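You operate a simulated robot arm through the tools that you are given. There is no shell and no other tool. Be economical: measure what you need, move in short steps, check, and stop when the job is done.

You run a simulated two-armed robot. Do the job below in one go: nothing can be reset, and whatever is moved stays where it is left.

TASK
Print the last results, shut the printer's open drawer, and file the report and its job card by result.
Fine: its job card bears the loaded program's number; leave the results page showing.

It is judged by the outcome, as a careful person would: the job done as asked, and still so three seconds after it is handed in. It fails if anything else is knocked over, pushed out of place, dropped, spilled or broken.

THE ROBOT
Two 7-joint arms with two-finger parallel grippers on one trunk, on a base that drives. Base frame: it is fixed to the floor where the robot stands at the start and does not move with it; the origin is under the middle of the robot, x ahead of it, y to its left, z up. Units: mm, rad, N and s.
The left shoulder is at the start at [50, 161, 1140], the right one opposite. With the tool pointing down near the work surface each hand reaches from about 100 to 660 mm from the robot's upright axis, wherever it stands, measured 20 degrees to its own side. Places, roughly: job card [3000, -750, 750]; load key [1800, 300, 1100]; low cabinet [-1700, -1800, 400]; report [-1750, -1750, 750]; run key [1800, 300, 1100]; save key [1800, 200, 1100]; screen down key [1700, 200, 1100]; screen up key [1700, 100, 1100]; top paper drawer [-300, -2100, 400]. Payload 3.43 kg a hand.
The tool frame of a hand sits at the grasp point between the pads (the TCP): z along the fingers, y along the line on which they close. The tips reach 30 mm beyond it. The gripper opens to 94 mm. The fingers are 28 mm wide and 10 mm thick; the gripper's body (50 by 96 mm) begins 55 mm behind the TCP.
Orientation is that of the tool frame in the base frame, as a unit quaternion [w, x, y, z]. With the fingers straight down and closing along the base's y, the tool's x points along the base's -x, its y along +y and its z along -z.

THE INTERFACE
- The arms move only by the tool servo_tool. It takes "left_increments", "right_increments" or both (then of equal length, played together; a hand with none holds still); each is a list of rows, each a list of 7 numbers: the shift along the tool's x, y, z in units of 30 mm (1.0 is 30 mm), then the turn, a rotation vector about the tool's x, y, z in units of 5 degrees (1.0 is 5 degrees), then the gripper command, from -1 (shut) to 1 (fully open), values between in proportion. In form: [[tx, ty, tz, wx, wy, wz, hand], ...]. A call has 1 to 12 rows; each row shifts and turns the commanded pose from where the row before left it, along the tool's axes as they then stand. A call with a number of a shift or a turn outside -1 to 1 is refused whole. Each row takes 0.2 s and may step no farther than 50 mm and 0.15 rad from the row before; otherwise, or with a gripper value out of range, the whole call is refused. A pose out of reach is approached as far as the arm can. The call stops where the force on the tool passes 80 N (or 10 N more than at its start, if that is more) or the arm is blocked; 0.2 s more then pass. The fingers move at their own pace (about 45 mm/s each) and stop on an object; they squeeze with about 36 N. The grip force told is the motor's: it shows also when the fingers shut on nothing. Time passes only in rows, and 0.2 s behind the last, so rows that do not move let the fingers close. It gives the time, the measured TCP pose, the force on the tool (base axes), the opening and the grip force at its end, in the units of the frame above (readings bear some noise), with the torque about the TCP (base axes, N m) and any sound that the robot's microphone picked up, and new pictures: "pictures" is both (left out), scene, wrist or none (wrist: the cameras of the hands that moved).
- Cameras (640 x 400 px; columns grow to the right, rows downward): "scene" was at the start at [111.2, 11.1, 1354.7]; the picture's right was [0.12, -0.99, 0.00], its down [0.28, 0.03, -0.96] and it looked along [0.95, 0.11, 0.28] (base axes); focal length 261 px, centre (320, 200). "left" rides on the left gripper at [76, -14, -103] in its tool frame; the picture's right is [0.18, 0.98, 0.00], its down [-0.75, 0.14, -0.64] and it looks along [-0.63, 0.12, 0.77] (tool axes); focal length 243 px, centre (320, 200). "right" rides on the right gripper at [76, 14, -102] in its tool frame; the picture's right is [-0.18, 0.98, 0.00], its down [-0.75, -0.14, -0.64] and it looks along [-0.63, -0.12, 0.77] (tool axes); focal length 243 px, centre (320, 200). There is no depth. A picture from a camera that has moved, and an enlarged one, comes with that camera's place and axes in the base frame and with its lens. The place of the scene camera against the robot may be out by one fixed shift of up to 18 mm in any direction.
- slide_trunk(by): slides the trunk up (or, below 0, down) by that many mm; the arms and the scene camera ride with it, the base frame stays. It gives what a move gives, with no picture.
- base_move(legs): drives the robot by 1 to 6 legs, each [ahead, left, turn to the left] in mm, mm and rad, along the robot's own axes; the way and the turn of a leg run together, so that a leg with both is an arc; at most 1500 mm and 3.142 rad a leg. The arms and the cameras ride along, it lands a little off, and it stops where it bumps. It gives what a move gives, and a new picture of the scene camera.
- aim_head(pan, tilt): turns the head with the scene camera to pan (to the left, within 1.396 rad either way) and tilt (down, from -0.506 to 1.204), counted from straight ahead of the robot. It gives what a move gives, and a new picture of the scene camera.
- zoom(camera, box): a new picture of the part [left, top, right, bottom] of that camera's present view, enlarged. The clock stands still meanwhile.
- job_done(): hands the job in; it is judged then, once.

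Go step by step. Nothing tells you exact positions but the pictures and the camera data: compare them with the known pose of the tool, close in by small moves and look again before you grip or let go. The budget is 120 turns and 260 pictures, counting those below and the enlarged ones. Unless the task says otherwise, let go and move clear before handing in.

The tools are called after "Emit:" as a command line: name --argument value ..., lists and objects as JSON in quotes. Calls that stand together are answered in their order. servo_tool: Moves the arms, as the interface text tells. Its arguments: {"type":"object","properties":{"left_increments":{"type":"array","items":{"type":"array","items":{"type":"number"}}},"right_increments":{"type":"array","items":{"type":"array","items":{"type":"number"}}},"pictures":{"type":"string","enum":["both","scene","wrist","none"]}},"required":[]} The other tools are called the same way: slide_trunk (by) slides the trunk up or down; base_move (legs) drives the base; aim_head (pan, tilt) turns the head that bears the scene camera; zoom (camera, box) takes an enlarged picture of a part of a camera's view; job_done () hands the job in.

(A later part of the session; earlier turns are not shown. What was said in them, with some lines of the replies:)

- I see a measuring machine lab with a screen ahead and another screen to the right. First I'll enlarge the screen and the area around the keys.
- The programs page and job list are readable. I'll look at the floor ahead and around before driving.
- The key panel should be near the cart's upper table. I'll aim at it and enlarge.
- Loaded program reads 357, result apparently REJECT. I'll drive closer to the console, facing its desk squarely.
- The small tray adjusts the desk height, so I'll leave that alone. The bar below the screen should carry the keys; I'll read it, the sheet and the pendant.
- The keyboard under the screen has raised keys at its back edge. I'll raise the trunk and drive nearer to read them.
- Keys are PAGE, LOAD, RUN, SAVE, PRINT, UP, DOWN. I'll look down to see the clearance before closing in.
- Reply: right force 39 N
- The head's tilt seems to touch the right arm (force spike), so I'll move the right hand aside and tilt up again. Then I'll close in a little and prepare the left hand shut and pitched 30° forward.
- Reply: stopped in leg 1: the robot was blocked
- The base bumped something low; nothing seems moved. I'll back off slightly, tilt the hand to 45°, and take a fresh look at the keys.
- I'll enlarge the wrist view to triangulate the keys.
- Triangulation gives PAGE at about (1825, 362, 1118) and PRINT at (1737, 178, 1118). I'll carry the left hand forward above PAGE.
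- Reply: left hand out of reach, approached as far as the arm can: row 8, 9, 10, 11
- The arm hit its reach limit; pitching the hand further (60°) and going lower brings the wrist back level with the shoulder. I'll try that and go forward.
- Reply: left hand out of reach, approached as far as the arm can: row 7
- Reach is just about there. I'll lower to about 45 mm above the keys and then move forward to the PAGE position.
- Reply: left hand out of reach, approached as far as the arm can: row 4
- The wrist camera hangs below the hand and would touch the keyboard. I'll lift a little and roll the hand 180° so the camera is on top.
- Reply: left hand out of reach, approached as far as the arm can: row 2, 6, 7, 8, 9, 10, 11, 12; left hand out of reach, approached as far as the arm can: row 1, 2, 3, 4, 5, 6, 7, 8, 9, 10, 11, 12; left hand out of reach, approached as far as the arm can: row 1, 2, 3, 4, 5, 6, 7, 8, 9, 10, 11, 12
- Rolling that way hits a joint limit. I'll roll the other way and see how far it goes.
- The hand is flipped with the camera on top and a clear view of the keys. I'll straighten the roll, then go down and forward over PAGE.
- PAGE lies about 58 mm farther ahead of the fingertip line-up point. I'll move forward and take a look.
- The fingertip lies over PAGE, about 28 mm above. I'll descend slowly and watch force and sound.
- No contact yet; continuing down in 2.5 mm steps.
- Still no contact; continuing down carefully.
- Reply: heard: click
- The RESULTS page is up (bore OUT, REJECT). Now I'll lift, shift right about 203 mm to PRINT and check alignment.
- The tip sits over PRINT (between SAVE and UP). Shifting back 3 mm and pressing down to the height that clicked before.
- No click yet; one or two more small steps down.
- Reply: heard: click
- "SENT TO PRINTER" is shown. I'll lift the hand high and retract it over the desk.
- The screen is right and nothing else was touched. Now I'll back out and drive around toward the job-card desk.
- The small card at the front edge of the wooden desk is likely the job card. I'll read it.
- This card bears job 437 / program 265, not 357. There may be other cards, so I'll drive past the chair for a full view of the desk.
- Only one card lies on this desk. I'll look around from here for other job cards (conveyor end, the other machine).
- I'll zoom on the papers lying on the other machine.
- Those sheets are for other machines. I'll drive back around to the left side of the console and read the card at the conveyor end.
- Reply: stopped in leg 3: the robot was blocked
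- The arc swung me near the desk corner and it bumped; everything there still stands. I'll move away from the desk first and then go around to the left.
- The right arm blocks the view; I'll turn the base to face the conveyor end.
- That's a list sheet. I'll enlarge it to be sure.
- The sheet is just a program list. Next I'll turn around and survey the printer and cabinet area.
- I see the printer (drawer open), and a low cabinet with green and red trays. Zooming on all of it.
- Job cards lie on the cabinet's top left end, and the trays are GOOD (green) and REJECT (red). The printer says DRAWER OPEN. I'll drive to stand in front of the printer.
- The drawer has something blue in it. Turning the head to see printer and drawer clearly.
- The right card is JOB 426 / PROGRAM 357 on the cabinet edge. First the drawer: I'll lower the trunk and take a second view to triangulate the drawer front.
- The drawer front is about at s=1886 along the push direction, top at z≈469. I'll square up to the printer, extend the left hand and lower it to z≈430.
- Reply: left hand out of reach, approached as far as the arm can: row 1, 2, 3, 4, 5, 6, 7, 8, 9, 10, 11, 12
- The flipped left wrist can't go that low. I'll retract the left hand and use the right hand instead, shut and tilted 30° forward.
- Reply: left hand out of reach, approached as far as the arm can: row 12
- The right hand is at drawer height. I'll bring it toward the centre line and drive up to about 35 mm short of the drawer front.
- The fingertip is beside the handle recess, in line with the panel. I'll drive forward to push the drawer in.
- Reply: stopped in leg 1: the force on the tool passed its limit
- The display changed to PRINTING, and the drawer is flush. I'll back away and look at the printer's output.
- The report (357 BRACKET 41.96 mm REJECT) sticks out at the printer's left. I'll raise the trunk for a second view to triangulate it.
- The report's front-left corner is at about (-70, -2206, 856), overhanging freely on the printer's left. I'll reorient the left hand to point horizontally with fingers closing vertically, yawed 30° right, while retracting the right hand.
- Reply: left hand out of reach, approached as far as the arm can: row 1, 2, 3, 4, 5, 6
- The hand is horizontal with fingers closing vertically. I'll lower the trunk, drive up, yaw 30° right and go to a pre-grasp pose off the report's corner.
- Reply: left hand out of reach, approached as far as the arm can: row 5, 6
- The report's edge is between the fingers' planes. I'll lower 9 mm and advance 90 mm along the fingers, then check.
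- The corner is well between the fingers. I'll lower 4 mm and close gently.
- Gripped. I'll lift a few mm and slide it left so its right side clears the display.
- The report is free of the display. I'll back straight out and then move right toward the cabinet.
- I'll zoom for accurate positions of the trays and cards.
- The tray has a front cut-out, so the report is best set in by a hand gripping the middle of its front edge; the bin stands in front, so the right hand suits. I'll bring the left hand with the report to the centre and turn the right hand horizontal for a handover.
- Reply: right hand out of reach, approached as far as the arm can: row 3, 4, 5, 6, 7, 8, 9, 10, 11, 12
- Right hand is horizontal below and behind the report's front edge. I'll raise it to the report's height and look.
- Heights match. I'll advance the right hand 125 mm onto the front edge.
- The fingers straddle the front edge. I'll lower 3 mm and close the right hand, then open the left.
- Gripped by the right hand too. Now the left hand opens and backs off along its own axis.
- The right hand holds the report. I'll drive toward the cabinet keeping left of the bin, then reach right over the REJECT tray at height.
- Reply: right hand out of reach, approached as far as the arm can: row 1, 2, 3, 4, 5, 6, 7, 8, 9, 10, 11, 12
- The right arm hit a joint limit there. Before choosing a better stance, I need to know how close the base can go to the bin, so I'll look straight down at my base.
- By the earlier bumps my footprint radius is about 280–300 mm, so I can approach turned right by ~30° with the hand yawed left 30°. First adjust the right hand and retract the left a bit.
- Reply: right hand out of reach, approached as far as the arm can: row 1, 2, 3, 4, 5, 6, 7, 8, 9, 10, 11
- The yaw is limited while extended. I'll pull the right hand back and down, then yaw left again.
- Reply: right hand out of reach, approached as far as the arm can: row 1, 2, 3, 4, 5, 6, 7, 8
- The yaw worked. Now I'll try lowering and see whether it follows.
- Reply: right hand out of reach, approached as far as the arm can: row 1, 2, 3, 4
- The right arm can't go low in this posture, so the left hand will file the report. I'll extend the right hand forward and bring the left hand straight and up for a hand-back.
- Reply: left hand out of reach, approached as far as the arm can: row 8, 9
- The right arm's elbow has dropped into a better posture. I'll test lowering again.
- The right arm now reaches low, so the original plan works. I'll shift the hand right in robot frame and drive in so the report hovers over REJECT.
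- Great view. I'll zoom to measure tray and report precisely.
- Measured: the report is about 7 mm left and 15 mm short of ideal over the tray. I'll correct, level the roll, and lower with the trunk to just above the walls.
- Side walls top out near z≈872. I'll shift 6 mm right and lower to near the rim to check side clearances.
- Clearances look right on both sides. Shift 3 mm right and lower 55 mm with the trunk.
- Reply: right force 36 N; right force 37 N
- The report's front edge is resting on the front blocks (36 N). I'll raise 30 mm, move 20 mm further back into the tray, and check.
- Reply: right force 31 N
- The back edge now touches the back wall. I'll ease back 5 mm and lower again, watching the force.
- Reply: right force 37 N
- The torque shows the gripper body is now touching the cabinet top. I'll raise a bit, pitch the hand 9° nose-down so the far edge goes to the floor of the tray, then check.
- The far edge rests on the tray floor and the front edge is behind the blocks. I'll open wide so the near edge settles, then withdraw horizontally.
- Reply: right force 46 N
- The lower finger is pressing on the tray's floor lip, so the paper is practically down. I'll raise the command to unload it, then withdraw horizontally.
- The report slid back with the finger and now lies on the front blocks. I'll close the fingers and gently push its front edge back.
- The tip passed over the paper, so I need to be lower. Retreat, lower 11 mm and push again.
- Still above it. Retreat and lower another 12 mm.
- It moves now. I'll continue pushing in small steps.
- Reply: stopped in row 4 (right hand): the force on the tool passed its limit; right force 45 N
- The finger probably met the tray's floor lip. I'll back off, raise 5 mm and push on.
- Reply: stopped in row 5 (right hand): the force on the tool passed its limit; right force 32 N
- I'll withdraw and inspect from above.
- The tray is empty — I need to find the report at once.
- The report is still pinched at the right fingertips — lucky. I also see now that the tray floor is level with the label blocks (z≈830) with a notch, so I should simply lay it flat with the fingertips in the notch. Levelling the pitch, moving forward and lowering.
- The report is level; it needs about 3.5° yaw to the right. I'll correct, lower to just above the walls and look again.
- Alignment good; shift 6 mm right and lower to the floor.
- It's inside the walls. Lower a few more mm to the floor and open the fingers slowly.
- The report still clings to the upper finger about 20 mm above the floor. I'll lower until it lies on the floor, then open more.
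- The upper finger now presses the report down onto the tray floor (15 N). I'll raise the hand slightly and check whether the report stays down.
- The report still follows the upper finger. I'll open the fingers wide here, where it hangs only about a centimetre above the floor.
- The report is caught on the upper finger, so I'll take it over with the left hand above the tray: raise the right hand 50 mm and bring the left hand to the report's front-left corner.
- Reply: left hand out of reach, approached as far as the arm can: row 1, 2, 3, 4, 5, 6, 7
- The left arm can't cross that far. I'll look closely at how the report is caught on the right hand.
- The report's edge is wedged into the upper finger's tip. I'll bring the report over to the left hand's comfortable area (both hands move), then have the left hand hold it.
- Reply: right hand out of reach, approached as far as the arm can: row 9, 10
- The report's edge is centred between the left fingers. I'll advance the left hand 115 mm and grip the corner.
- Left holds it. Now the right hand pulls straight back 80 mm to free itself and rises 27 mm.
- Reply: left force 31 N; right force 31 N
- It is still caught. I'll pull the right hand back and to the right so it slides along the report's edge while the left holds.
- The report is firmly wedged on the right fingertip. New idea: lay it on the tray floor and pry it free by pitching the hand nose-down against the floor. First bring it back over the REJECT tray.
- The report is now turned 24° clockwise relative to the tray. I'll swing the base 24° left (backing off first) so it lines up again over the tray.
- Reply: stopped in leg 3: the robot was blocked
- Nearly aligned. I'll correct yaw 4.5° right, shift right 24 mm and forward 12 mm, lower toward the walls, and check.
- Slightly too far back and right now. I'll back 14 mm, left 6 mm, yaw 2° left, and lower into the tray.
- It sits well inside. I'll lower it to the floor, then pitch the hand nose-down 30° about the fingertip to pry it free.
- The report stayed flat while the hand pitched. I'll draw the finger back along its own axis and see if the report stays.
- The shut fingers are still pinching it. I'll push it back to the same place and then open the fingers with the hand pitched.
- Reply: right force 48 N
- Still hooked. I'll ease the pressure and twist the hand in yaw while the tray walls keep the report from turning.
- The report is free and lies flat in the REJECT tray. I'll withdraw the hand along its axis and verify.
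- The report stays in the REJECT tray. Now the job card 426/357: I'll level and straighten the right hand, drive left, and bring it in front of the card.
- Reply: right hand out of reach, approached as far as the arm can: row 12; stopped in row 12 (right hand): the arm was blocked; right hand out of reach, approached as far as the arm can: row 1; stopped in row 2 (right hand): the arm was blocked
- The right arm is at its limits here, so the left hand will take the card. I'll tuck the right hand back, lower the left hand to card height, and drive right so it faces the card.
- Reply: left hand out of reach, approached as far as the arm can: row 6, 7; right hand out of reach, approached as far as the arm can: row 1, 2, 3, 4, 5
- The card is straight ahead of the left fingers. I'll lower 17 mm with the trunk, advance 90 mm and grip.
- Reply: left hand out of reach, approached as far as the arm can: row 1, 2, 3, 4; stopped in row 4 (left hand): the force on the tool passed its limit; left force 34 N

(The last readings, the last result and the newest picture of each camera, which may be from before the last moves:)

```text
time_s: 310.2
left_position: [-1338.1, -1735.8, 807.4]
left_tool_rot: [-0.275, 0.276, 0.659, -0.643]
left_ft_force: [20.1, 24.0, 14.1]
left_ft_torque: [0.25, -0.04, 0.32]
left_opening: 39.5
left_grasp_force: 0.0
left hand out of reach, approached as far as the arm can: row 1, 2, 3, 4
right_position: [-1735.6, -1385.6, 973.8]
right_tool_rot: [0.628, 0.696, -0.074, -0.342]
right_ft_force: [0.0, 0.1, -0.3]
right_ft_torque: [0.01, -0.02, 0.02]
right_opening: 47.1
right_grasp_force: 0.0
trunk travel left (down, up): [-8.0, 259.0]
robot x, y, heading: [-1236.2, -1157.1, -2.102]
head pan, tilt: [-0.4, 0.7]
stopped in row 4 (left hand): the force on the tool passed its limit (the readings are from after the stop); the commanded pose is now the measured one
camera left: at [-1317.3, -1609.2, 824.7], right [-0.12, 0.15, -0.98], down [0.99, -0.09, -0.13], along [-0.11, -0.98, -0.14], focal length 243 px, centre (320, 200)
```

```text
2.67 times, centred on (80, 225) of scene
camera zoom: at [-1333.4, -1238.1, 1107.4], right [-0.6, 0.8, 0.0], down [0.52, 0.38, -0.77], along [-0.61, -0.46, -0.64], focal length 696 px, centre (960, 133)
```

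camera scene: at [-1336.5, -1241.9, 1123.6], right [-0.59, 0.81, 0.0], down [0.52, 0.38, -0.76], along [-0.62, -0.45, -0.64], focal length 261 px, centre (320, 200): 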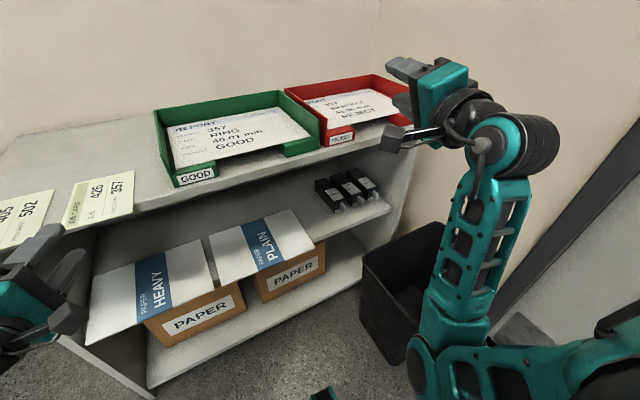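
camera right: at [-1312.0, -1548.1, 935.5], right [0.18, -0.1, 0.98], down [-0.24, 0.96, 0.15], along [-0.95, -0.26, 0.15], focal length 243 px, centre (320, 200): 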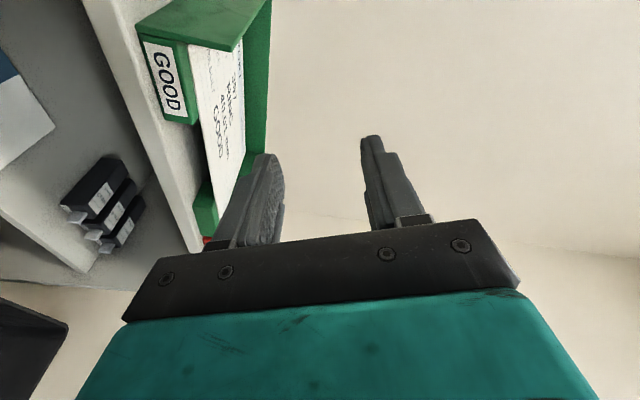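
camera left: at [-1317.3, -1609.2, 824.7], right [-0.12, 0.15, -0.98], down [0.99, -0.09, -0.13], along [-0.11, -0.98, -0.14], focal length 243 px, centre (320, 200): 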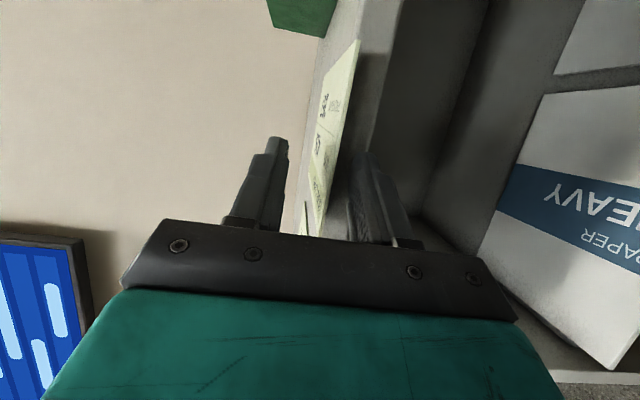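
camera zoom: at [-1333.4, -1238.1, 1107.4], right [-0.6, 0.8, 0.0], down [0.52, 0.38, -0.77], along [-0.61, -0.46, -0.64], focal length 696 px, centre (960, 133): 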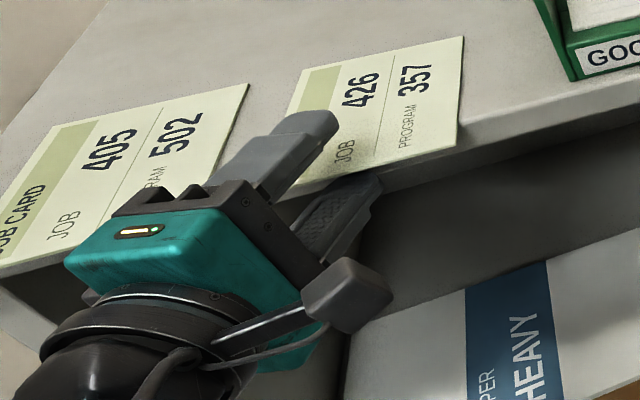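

The lower finger has met the cabinet edge with the card's overhang between the fingers. I'll ease off 3 mm, lower 8 mm, and close.

Emit:
servo_tool --left_increments '[[0, 0, -0.1, 0, 0, 0, -0.2], [0, 0, 0, 0, 0, 0, -0.2]]' --pictures "none"

Emit:
slide_trunk --by -8

Emit:
servo_tool --left_increments '[[0, 0, 0, 0, 0, 0, -0.5], [0, 0, 0, 0, 0, 0, -0.8], [0, 0, 0, 0, 0, 0, -1], [0, 0, 0, 0, 0, 0, -1], [0, 0, 0, 0, 0, 0, -1]]' --pictures "none"

Emit:
slide_trunk --by 60

Emit:
zoom --camera "scene" --box '[0, 150, 200, 300]'

```text
time_s: 310.8
left_position: [-1337.7, -1734.6, 805.7]
left_tool_rot: [-0.274, 0.277, 0.661, -0.641]
left_ft_force: [14.2, 17.6, 3.0]
left_ft_torque: [0.28, -0.19, 0.17]
left_opening: 36.3
left_grasp_force: 0.0
right_position: [-1735.2, -1386.4, 974.2]
right_tool_rot: [0.627, 0.696, -0.074, -0.342]
right_ft_force: [0.2, 0.0, -1.0]
right_ft_torque: [0.02, -0.02, 0.01]
right_opening: 47.4
right_grasp_force: 0.0
trunk travel left (down, up): [-8.0, 259.0]
robot x, y, heading: [-1242.4, -1160.9, -2.104]
head pan, tilt: [-0.4, 0.7]
```

```text
time_s: 311.3
left_position: [-1337.5, -1734.9, 802.1]
left_tool_rot: [-0.276, 0.277, 0.657, -0.645]
left_ft_force: [18.4, 22.7, 16.4]
left_ft_torque: [-0.2, -0.22, 0.29]
left_opening: 28.3
left_grasp_force: 0.1
right_position: [-1736.5, -1384.6, 966.8]
right_tool_rot: [0.626, 0.696, -0.074, -0.343]
right_ft_force: [0.0, -0.5, 0.6]
right_ft_torque: [0.01, -0.02, 0.0]
right_opening: 46.8
right_grasp_force: 0.1
trunk travel left (down, up): [0.0, 267.0]
robot x, y, heading: [-1240.1, -1157.9, -2.101]
head pan, tilt: [-0.4, 0.7]
```

```text
time_s: 312.5
left_position: [-1337.9, -1733.6, 801.3]
left_tool_rot: [-0.275, 0.277, 0.658, -0.644]
left_ft_force: [16.0, 26.2, 6.3]
left_ft_torque: [-0.06, 0.31, 0.19]
left_opening: 0.9
left_grasp_force: 36.0
right_position: [-1736.6, -1384.7, 965.2]
right_tool_rot: [0.627, 0.696, -0.075, -0.342]
right_ft_force: [-0.2, -0.5, 0.0]
right_ft_torque: [0.0, 0.03, 0.01]
right_opening: 47.0
right_grasp_force: 0.0
trunk travel left (down, up): [0.0, 267.0]
robot x, y, heading: [-1241.4, -1156.8, -2.102]
head pan, tilt: [-0.4, 0.7]
```

```text
time_s: 313.5
left_position: [-1338.8, -1737.2, 856.7]
left_tool_rot: [-0.274, 0.277, 0.661, -0.641]
left_ft_force: [0.0, -0.1, -0.7]
left_ft_torque: [0.01, -0.02, -0.04]
left_opening: 1.1
left_grasp_force: 36.2
right_position: [-1737.5, -1388.4, 1023.5]
right_tool_rot: [0.626, 0.697, -0.075, -0.342]
right_ft_force: [-0.2, 0.6, 0.4]
right_ft_torque: [-0.01, 0.01, 0.01]
right_opening: 47.2
right_grasp_force: 0.1
trunk travel left (down, up): [-60.0, 207.0]
robot x, y, heading: [-1242.3, -1154.9, -2.108]
head pan, tilt: [-0.4, 0.7]
```

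```text
2.67 times, centred on (100, 225) of scene
camera zoom: at [-1335.6, -1241.4, 1158.7], right [-0.6, 0.8, 0.0], down [0.52, 0.38, -0.76], along [-0.61, -0.46, -0.64], focal length 696 px, centre (907, 133)
```

zoom: 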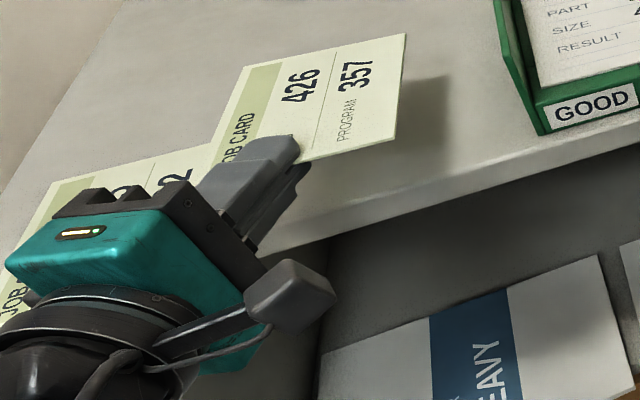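

The card is held. I'll raise it well above the trays, then swing and drive to the REJECT tray, clear of the bin.

Emit:
slide_trunk --by 105

Emit:
base_move --legs '[[-40, 0, 0], [0, 0, -0.838], [268, 166, 0]]'

Emit:
aim_head --pan 0.25 --tilt 0.65

```text
time_s: 314.9
left_position: [-1338.8, -1735.8, 962.0]
left_tool_rot: [-0.274, 0.277, 0.66, -0.642]
left_ft_force: [0.1, 0.7, 0.6]
left_ft_torque: [0.02, 0.02, 0.04]
left_opening: 1.2
left_grasp_force: 35.4
right_position: [-1739.0, -1387.8, 1129.7]
right_tool_rot: [0.626, 0.697, -0.074, -0.341]
right_ft_force: [-0.3, 0.3, -0.2]
right_ft_torque: [0.0, -0.02, -0.02]
right_opening: 46.7
right_grasp_force: 0.1
trunk travel left (down, up): [-165.0, 102.0]
robot x, y, heading: [-1237.2, -1158.0, -2.098]
head pan, tilt: [-0.4, 0.7]
```

```text
time_s: 319.5
left_position: [-1927.3, -1627.8, 963.0]
left_tool_rot: [-0.513, 0.524, 0.488, -0.472]
left_ft_force: [-0.3, 0.5, 0.2]
left_ft_torque: [-0.01, 0.01, 0.02]
left_opening: 0.8
left_grasp_force: 36.2
right_position: [-1931.6, -1096.8, 1130.1]
right_tool_rot: [0.432, 0.605, -0.353, -0.568]
right_ft_force: [-0.3, 0.0, 0.3]
right_ft_torque: [0.01, 0.0, 0.02]
right_opening: 46.9
right_grasp_force: 0.0
trunk travel left (down, up): [-165.0, 102.0]
robot x, y, heading: [-1430.0, -1319.3, -2.949]
head pan, tilt: [-0.4, 0.7]
stopped in leg 3: the robot was blocked; the commanded pose is now the measured one
camera scene: at [-1559.2, -1306.4, 1263.7], right [0.21, 0.98, 0.0], down [0.63, -0.13, -0.77], along [-0.75, 0.16, -0.64], focal length 261 px, centre (320, 200)
```

scene: 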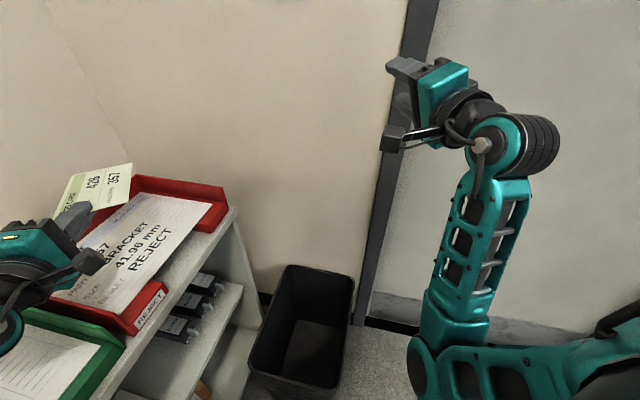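

```text
time_s: 320.6
left_position: [-1927.6, -1628.7, 962.9]
left_tool_rot: [-0.513, 0.525, 0.489, -0.472]
left_ft_force: [0.2, -0.3, 0.3]
left_ft_torque: [0.01, 0.02, 0.01]
left_opening: 1.0
left_grasp_force: 36.0
right_position: [-1932.8, -1096.9, 1129.1]
right_tool_rot: [0.431, 0.605, -0.354, -0.568]
right_ft_force: [-0.5, -0.6, -0.9]
right_ft_torque: [-0.01, 0.01, 0.02]
right_opening: 47.1
right_grasp_force: 0.2
trunk travel left (down, up): [-165.0, 102.0]
robot x, y, heading: [-1431.4, -1317.5, -2.952]
head pan, tilt: [0.25, 0.649]
camera scene: at [-1554.9, -1361.2, 1268.0], right [-0.43, 0.9, 0.0], down [0.55, 0.26, -0.8], along [-0.72, -0.34, -0.6], focal length 261 px, centre (320, 200)
```

scene: 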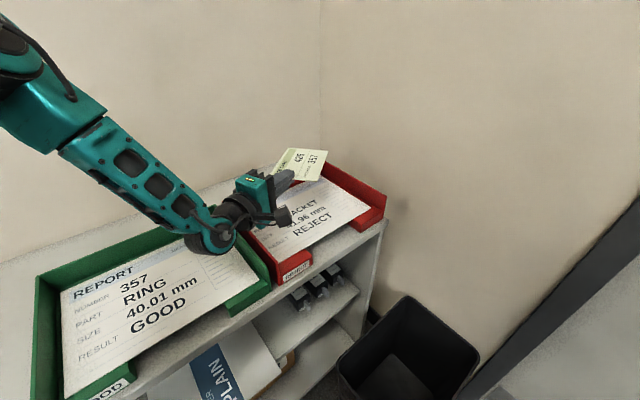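

The card hovers inside the REJECT tray's outline. I'll pitch the hand 20° nose-down and lower it close to the report, then look.

Emit:
servo_tool --left_increments '[[0, 0, 0, -1, 0, 0, -1], [0, 0, 0, -1, 0, 0, -1], [0, 0, 0, -1, 0, 0, -1], [0, 0, 0, -1, 0, 0, -1], [0, 0.8, 0.29, 0, 0, 0, -1], [0, 0.8, 0.29, 0, 0, 0, -1], [0, 0.2, 0.07, 0, 0, 0, -1], [0, 0, 0, 0, 0, 0, -1]]' --pictures "none"

Emit:
zoom --camera "scene" --box '[200, 120, 420, 290]'

```text
time_s: 322.4
left_position: [-1927.5, -1628.0, 904.6]
left_tool_rot: [-0.415, 0.605, 0.563, -0.38]
left_ft_force: [-0.6, 0.0, 0.3]
left_ft_torque: [0.01, -0.04, -0.01]
left_opening: 1.0
left_grasp_force: 35.8
right_position: [-1931.9, -1098.7, 1130.2]
right_tool_rot: [0.431, 0.605, -0.353, -0.569]
right_ft_force: [-1.0, -0.1, 0.9]
right_ft_torque: [0.03, -0.01, 0.05]
right_opening: 47.1
right_grasp_force: 0.1
trunk travel left (down, up): [-165.0, 102.0]
robot x, y, heading: [-1430.5, -1317.5, -2.948]
head pan, tilt: [0.25, 0.649]
```

```text
2.35 times, centred on (310, 205) of scene
camera zoom: at [-1554.9, -1361.3, 1268.0], right [-0.43, 0.9, 0.0], down [0.55, 0.26, -0.8], along [-0.72, -0.34, -0.6], focal length 614 px, centre (344, 188)
```

zoom: 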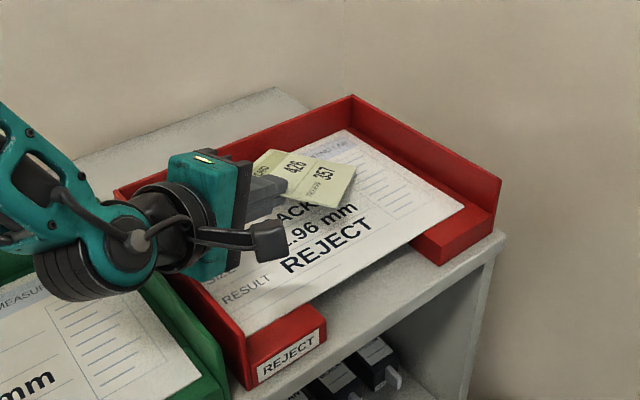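

The card is well inside the tray just above the report. I'll release it, then withdraw back and up.

Emit:
servo_tool --left_increments '[[0, 0, 0, 0, 0, 0, -0.8], [0, 0, 0, 0, 0, 0, -0.4], [0, 0, 0, 0, 0, 0, 0], [0, 0, 0, 0, 0, 0, 0], [0, 0, 0, 0, 0, 0, 0], [0, 0, -0.6, 0, 0, 0, 0], [0, 0, -1, 0, 0, 0, 0], [0, -0.5, -1, 0, 0, 0, 0], [0, -1, -0.5, 0, 0, 0, 0], [0, -1, 0, 0, 0, 0, 0]]' --pictures "wrist"

Emit:
zoom --camera "scene" --box '[200, 120, 420, 290]'

```text
time_s: 324.6
left_position: [-1868.6, -1634.4, 1007.4]
left_tool_rot: [-0.415, 0.605, 0.563, -0.38]
left_ft_force: [-0.2, -0.6, 0.6]
left_ft_torque: [0.02, -0.02, 0.0]
left_opening: 47.1
left_grasp_force: 0.0
right_position: [-1933.2, -1096.9, 1129.4]
right_tool_rot: [0.431, 0.606, -0.353, -0.568]
right_ft_force: [0.3, 0.1, -0.1]
right_ft_torque: [-0.03, -0.01, 0.0]
right_opening: 46.9
right_grasp_force: 0.1
trunk travel left (down, up): [-165.0, 102.0]
robot x, y, heading: [-1428.3, -1319.0, -2.949]
head pan, tilt: [0.25, 0.649]
camera left: at [-1772.5, -1564.4, 1059.8], right [0.37, 0.16, -0.91], down [0.59, -0.8, 0.1], along [-0.72, -0.58, -0.4], focal length 243 px, centre (320, 200)
```

left: 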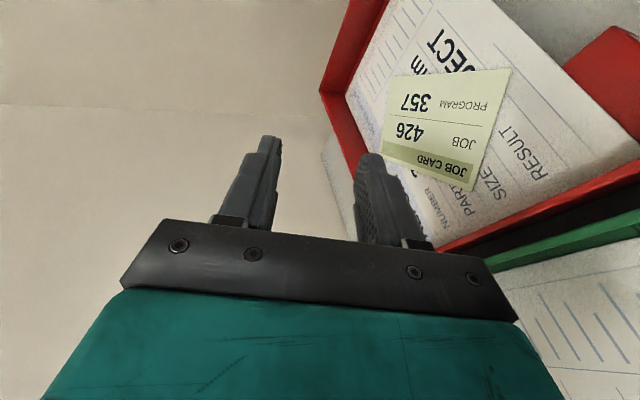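

```text
2.35 times, centred on (310, 205) of scene
camera zoom: at [-1554.8, -1361.0, 1268.0], right [-0.43, 0.9, 0.0], down [0.55, 0.26, -0.8], along [-0.72, -0.34, -0.6], focal length 614 px, centre (344, 188)
```

zoom: 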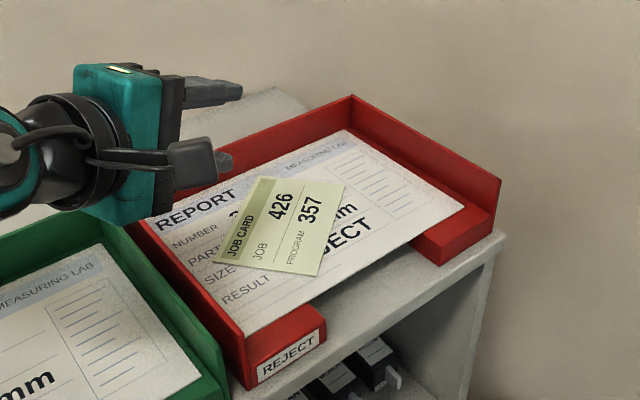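

The card lies on the report in the REJECT tray. I'll raise up and back away, then take a final look.

Emit:
slide_trunk --by 90

Emit:
base_move --legs '[[-60, 40, 0], [-350, 100, 0], [0, 0, 0.6]]'

Emit:
aim_head --pan 0.0 --tilt 0.45

Emit:
zoom --camera "scene" --box '[120, 100, 440, 300]'

```text
time_s: 325.8
left_position: [-1868.4, -1633.1, 1098.5]
left_tool_rot: [-0.415, 0.605, 0.563, -0.38]
left_ft_force: [0.1, 0.1, 0.4]
left_ft_torque: [0.01, 0.01, 0.02]
left_opening: 47.0
left_grasp_force: 0.0
right_position: [-1931.6, -1097.9, 1221.0]
right_tool_rot: [0.432, 0.605, -0.354, -0.568]
right_ft_force: [0.1, 0.2, 0.2]
right_ft_torque: [0.02, 0.0, 0.01]
right_opening: 46.9
right_grasp_force: 0.0
trunk travel left (down, up): [-255.0, 12.0]
robot x, y, heading: [-1428.7, -1319.8, -2.952]
head pan, tilt: [0.25, 0.649]
```

```text
time_s: 330.4
left_position: [-1186.3, -1880.9, 1097.9]
left_tool_rot: [-0.287, 0.416, 0.715, -0.484]
left_ft_force: [-0.5, 0.0, -0.3]
left_ft_torque: [-0.01, -0.01, 0.0]
left_opening: 46.9
left_grasp_force: 0.1
right_position: [-1535.5, -1471.4, 1218.8]
right_tool_rot: [0.578, 0.682, -0.163, -0.418]
right_ft_force: [1.0, -1.2, -1.2]
right_ft_torque: [-0.03, 0.0, 0.0]
right_opening: 47.0
right_grasp_force: 0.0
trunk travel left (down, up): [-255.0, 12.0]
robot x, y, heading: [-997.1, -1379.8, -2.36]
head pan, tilt: [0.25, 0.649]
camera scene: at [-1076.7, -1477.8, 1358.0], right [-0.86, 0.51, 0.0], down [0.31, 0.52, -0.8], along [-0.41, -0.68, -0.6], focal length 261 px, centre (320, 200)
```

scene: 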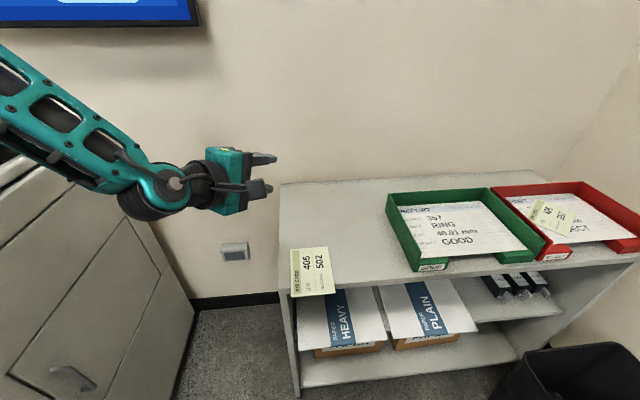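

```text
time_s: 331.2
left_position: [-1186.7, -1881.6, 1098.0]
left_tool_rot: [-0.287, 0.416, 0.714, -0.484]
left_ft_force: [0.2, 0.0, 0.0]
left_ft_torque: [0.03, -0.02, 0.0]
left_opening: 47.1
left_grasp_force: 0.1
right_position: [-1537.6, -1471.1, 1219.1]
right_tool_rot: [0.577, 0.682, -0.163, -0.419]
right_ft_force: [-0.2, -0.3, -0.6]
right_ft_torque: [0.01, -0.01, -0.01]
right_opening: 47.0
right_grasp_force: 0.0
trunk travel left (down, up): [-255.0, 12.0]
robot x, y, heading: [-996.0, -1377.9, -2.358]
head pan, tilt: [0.0, 0.45]
camera scene: at [-1097.4, -1468.0, 1375.8], right [-0.7, 0.71, 0.0], down [0.31, 0.31, -0.9], along [-0.64, -0.63, -0.44], focal length 261 px, centre (320, 200)
```

scene: 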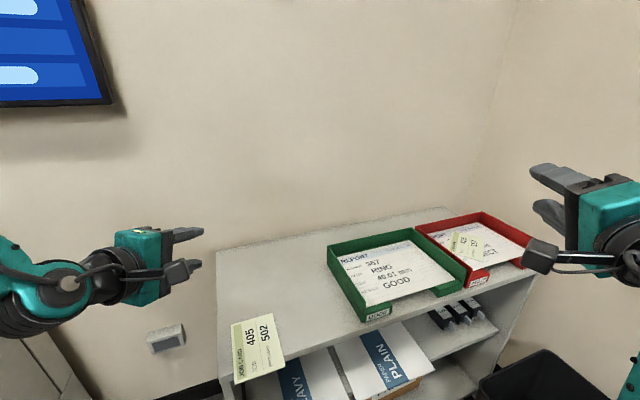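

```text
2.00 times, centred on (280, 200) of scene
camera zoom: at [-1097.4, -1468.0, 1375.8], right [-0.7, 0.71, 0.0], down [0.31, 0.31, -0.9], along [-0.64, -0.63, -0.44], focal length 522 px, centre (400, 200)
```

zoom: 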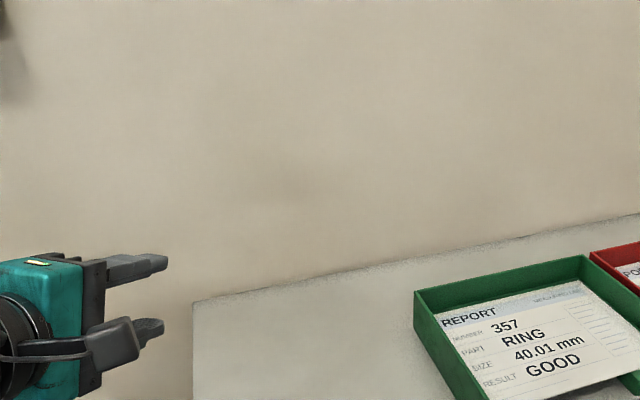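

The report and its job card (426 / program 357) lie in the REJECT tray. Everything nearby stands in place, the drawer is shut, and I left the screen on the results page. Handing in.

Emit:
job_done

```text
The job is handed in.
```

I printed the last results, shut the printer's top drawer, and filed the report (program 357, bore 41.96 mm, REJECT) with its job card 426 in the REJECT tray. I left the results page showing on the screen.

- **Report handling:** the report caught on the right gripper while I was filing it, and I had to work it free against the tray. It ended up lying flat in the tray.
- **Base bumps:** the base was stopped by contact several times, twice near the console and at least once probably against the waste bin. In the pictures I took afterwards nothing looked moved or knocked over.
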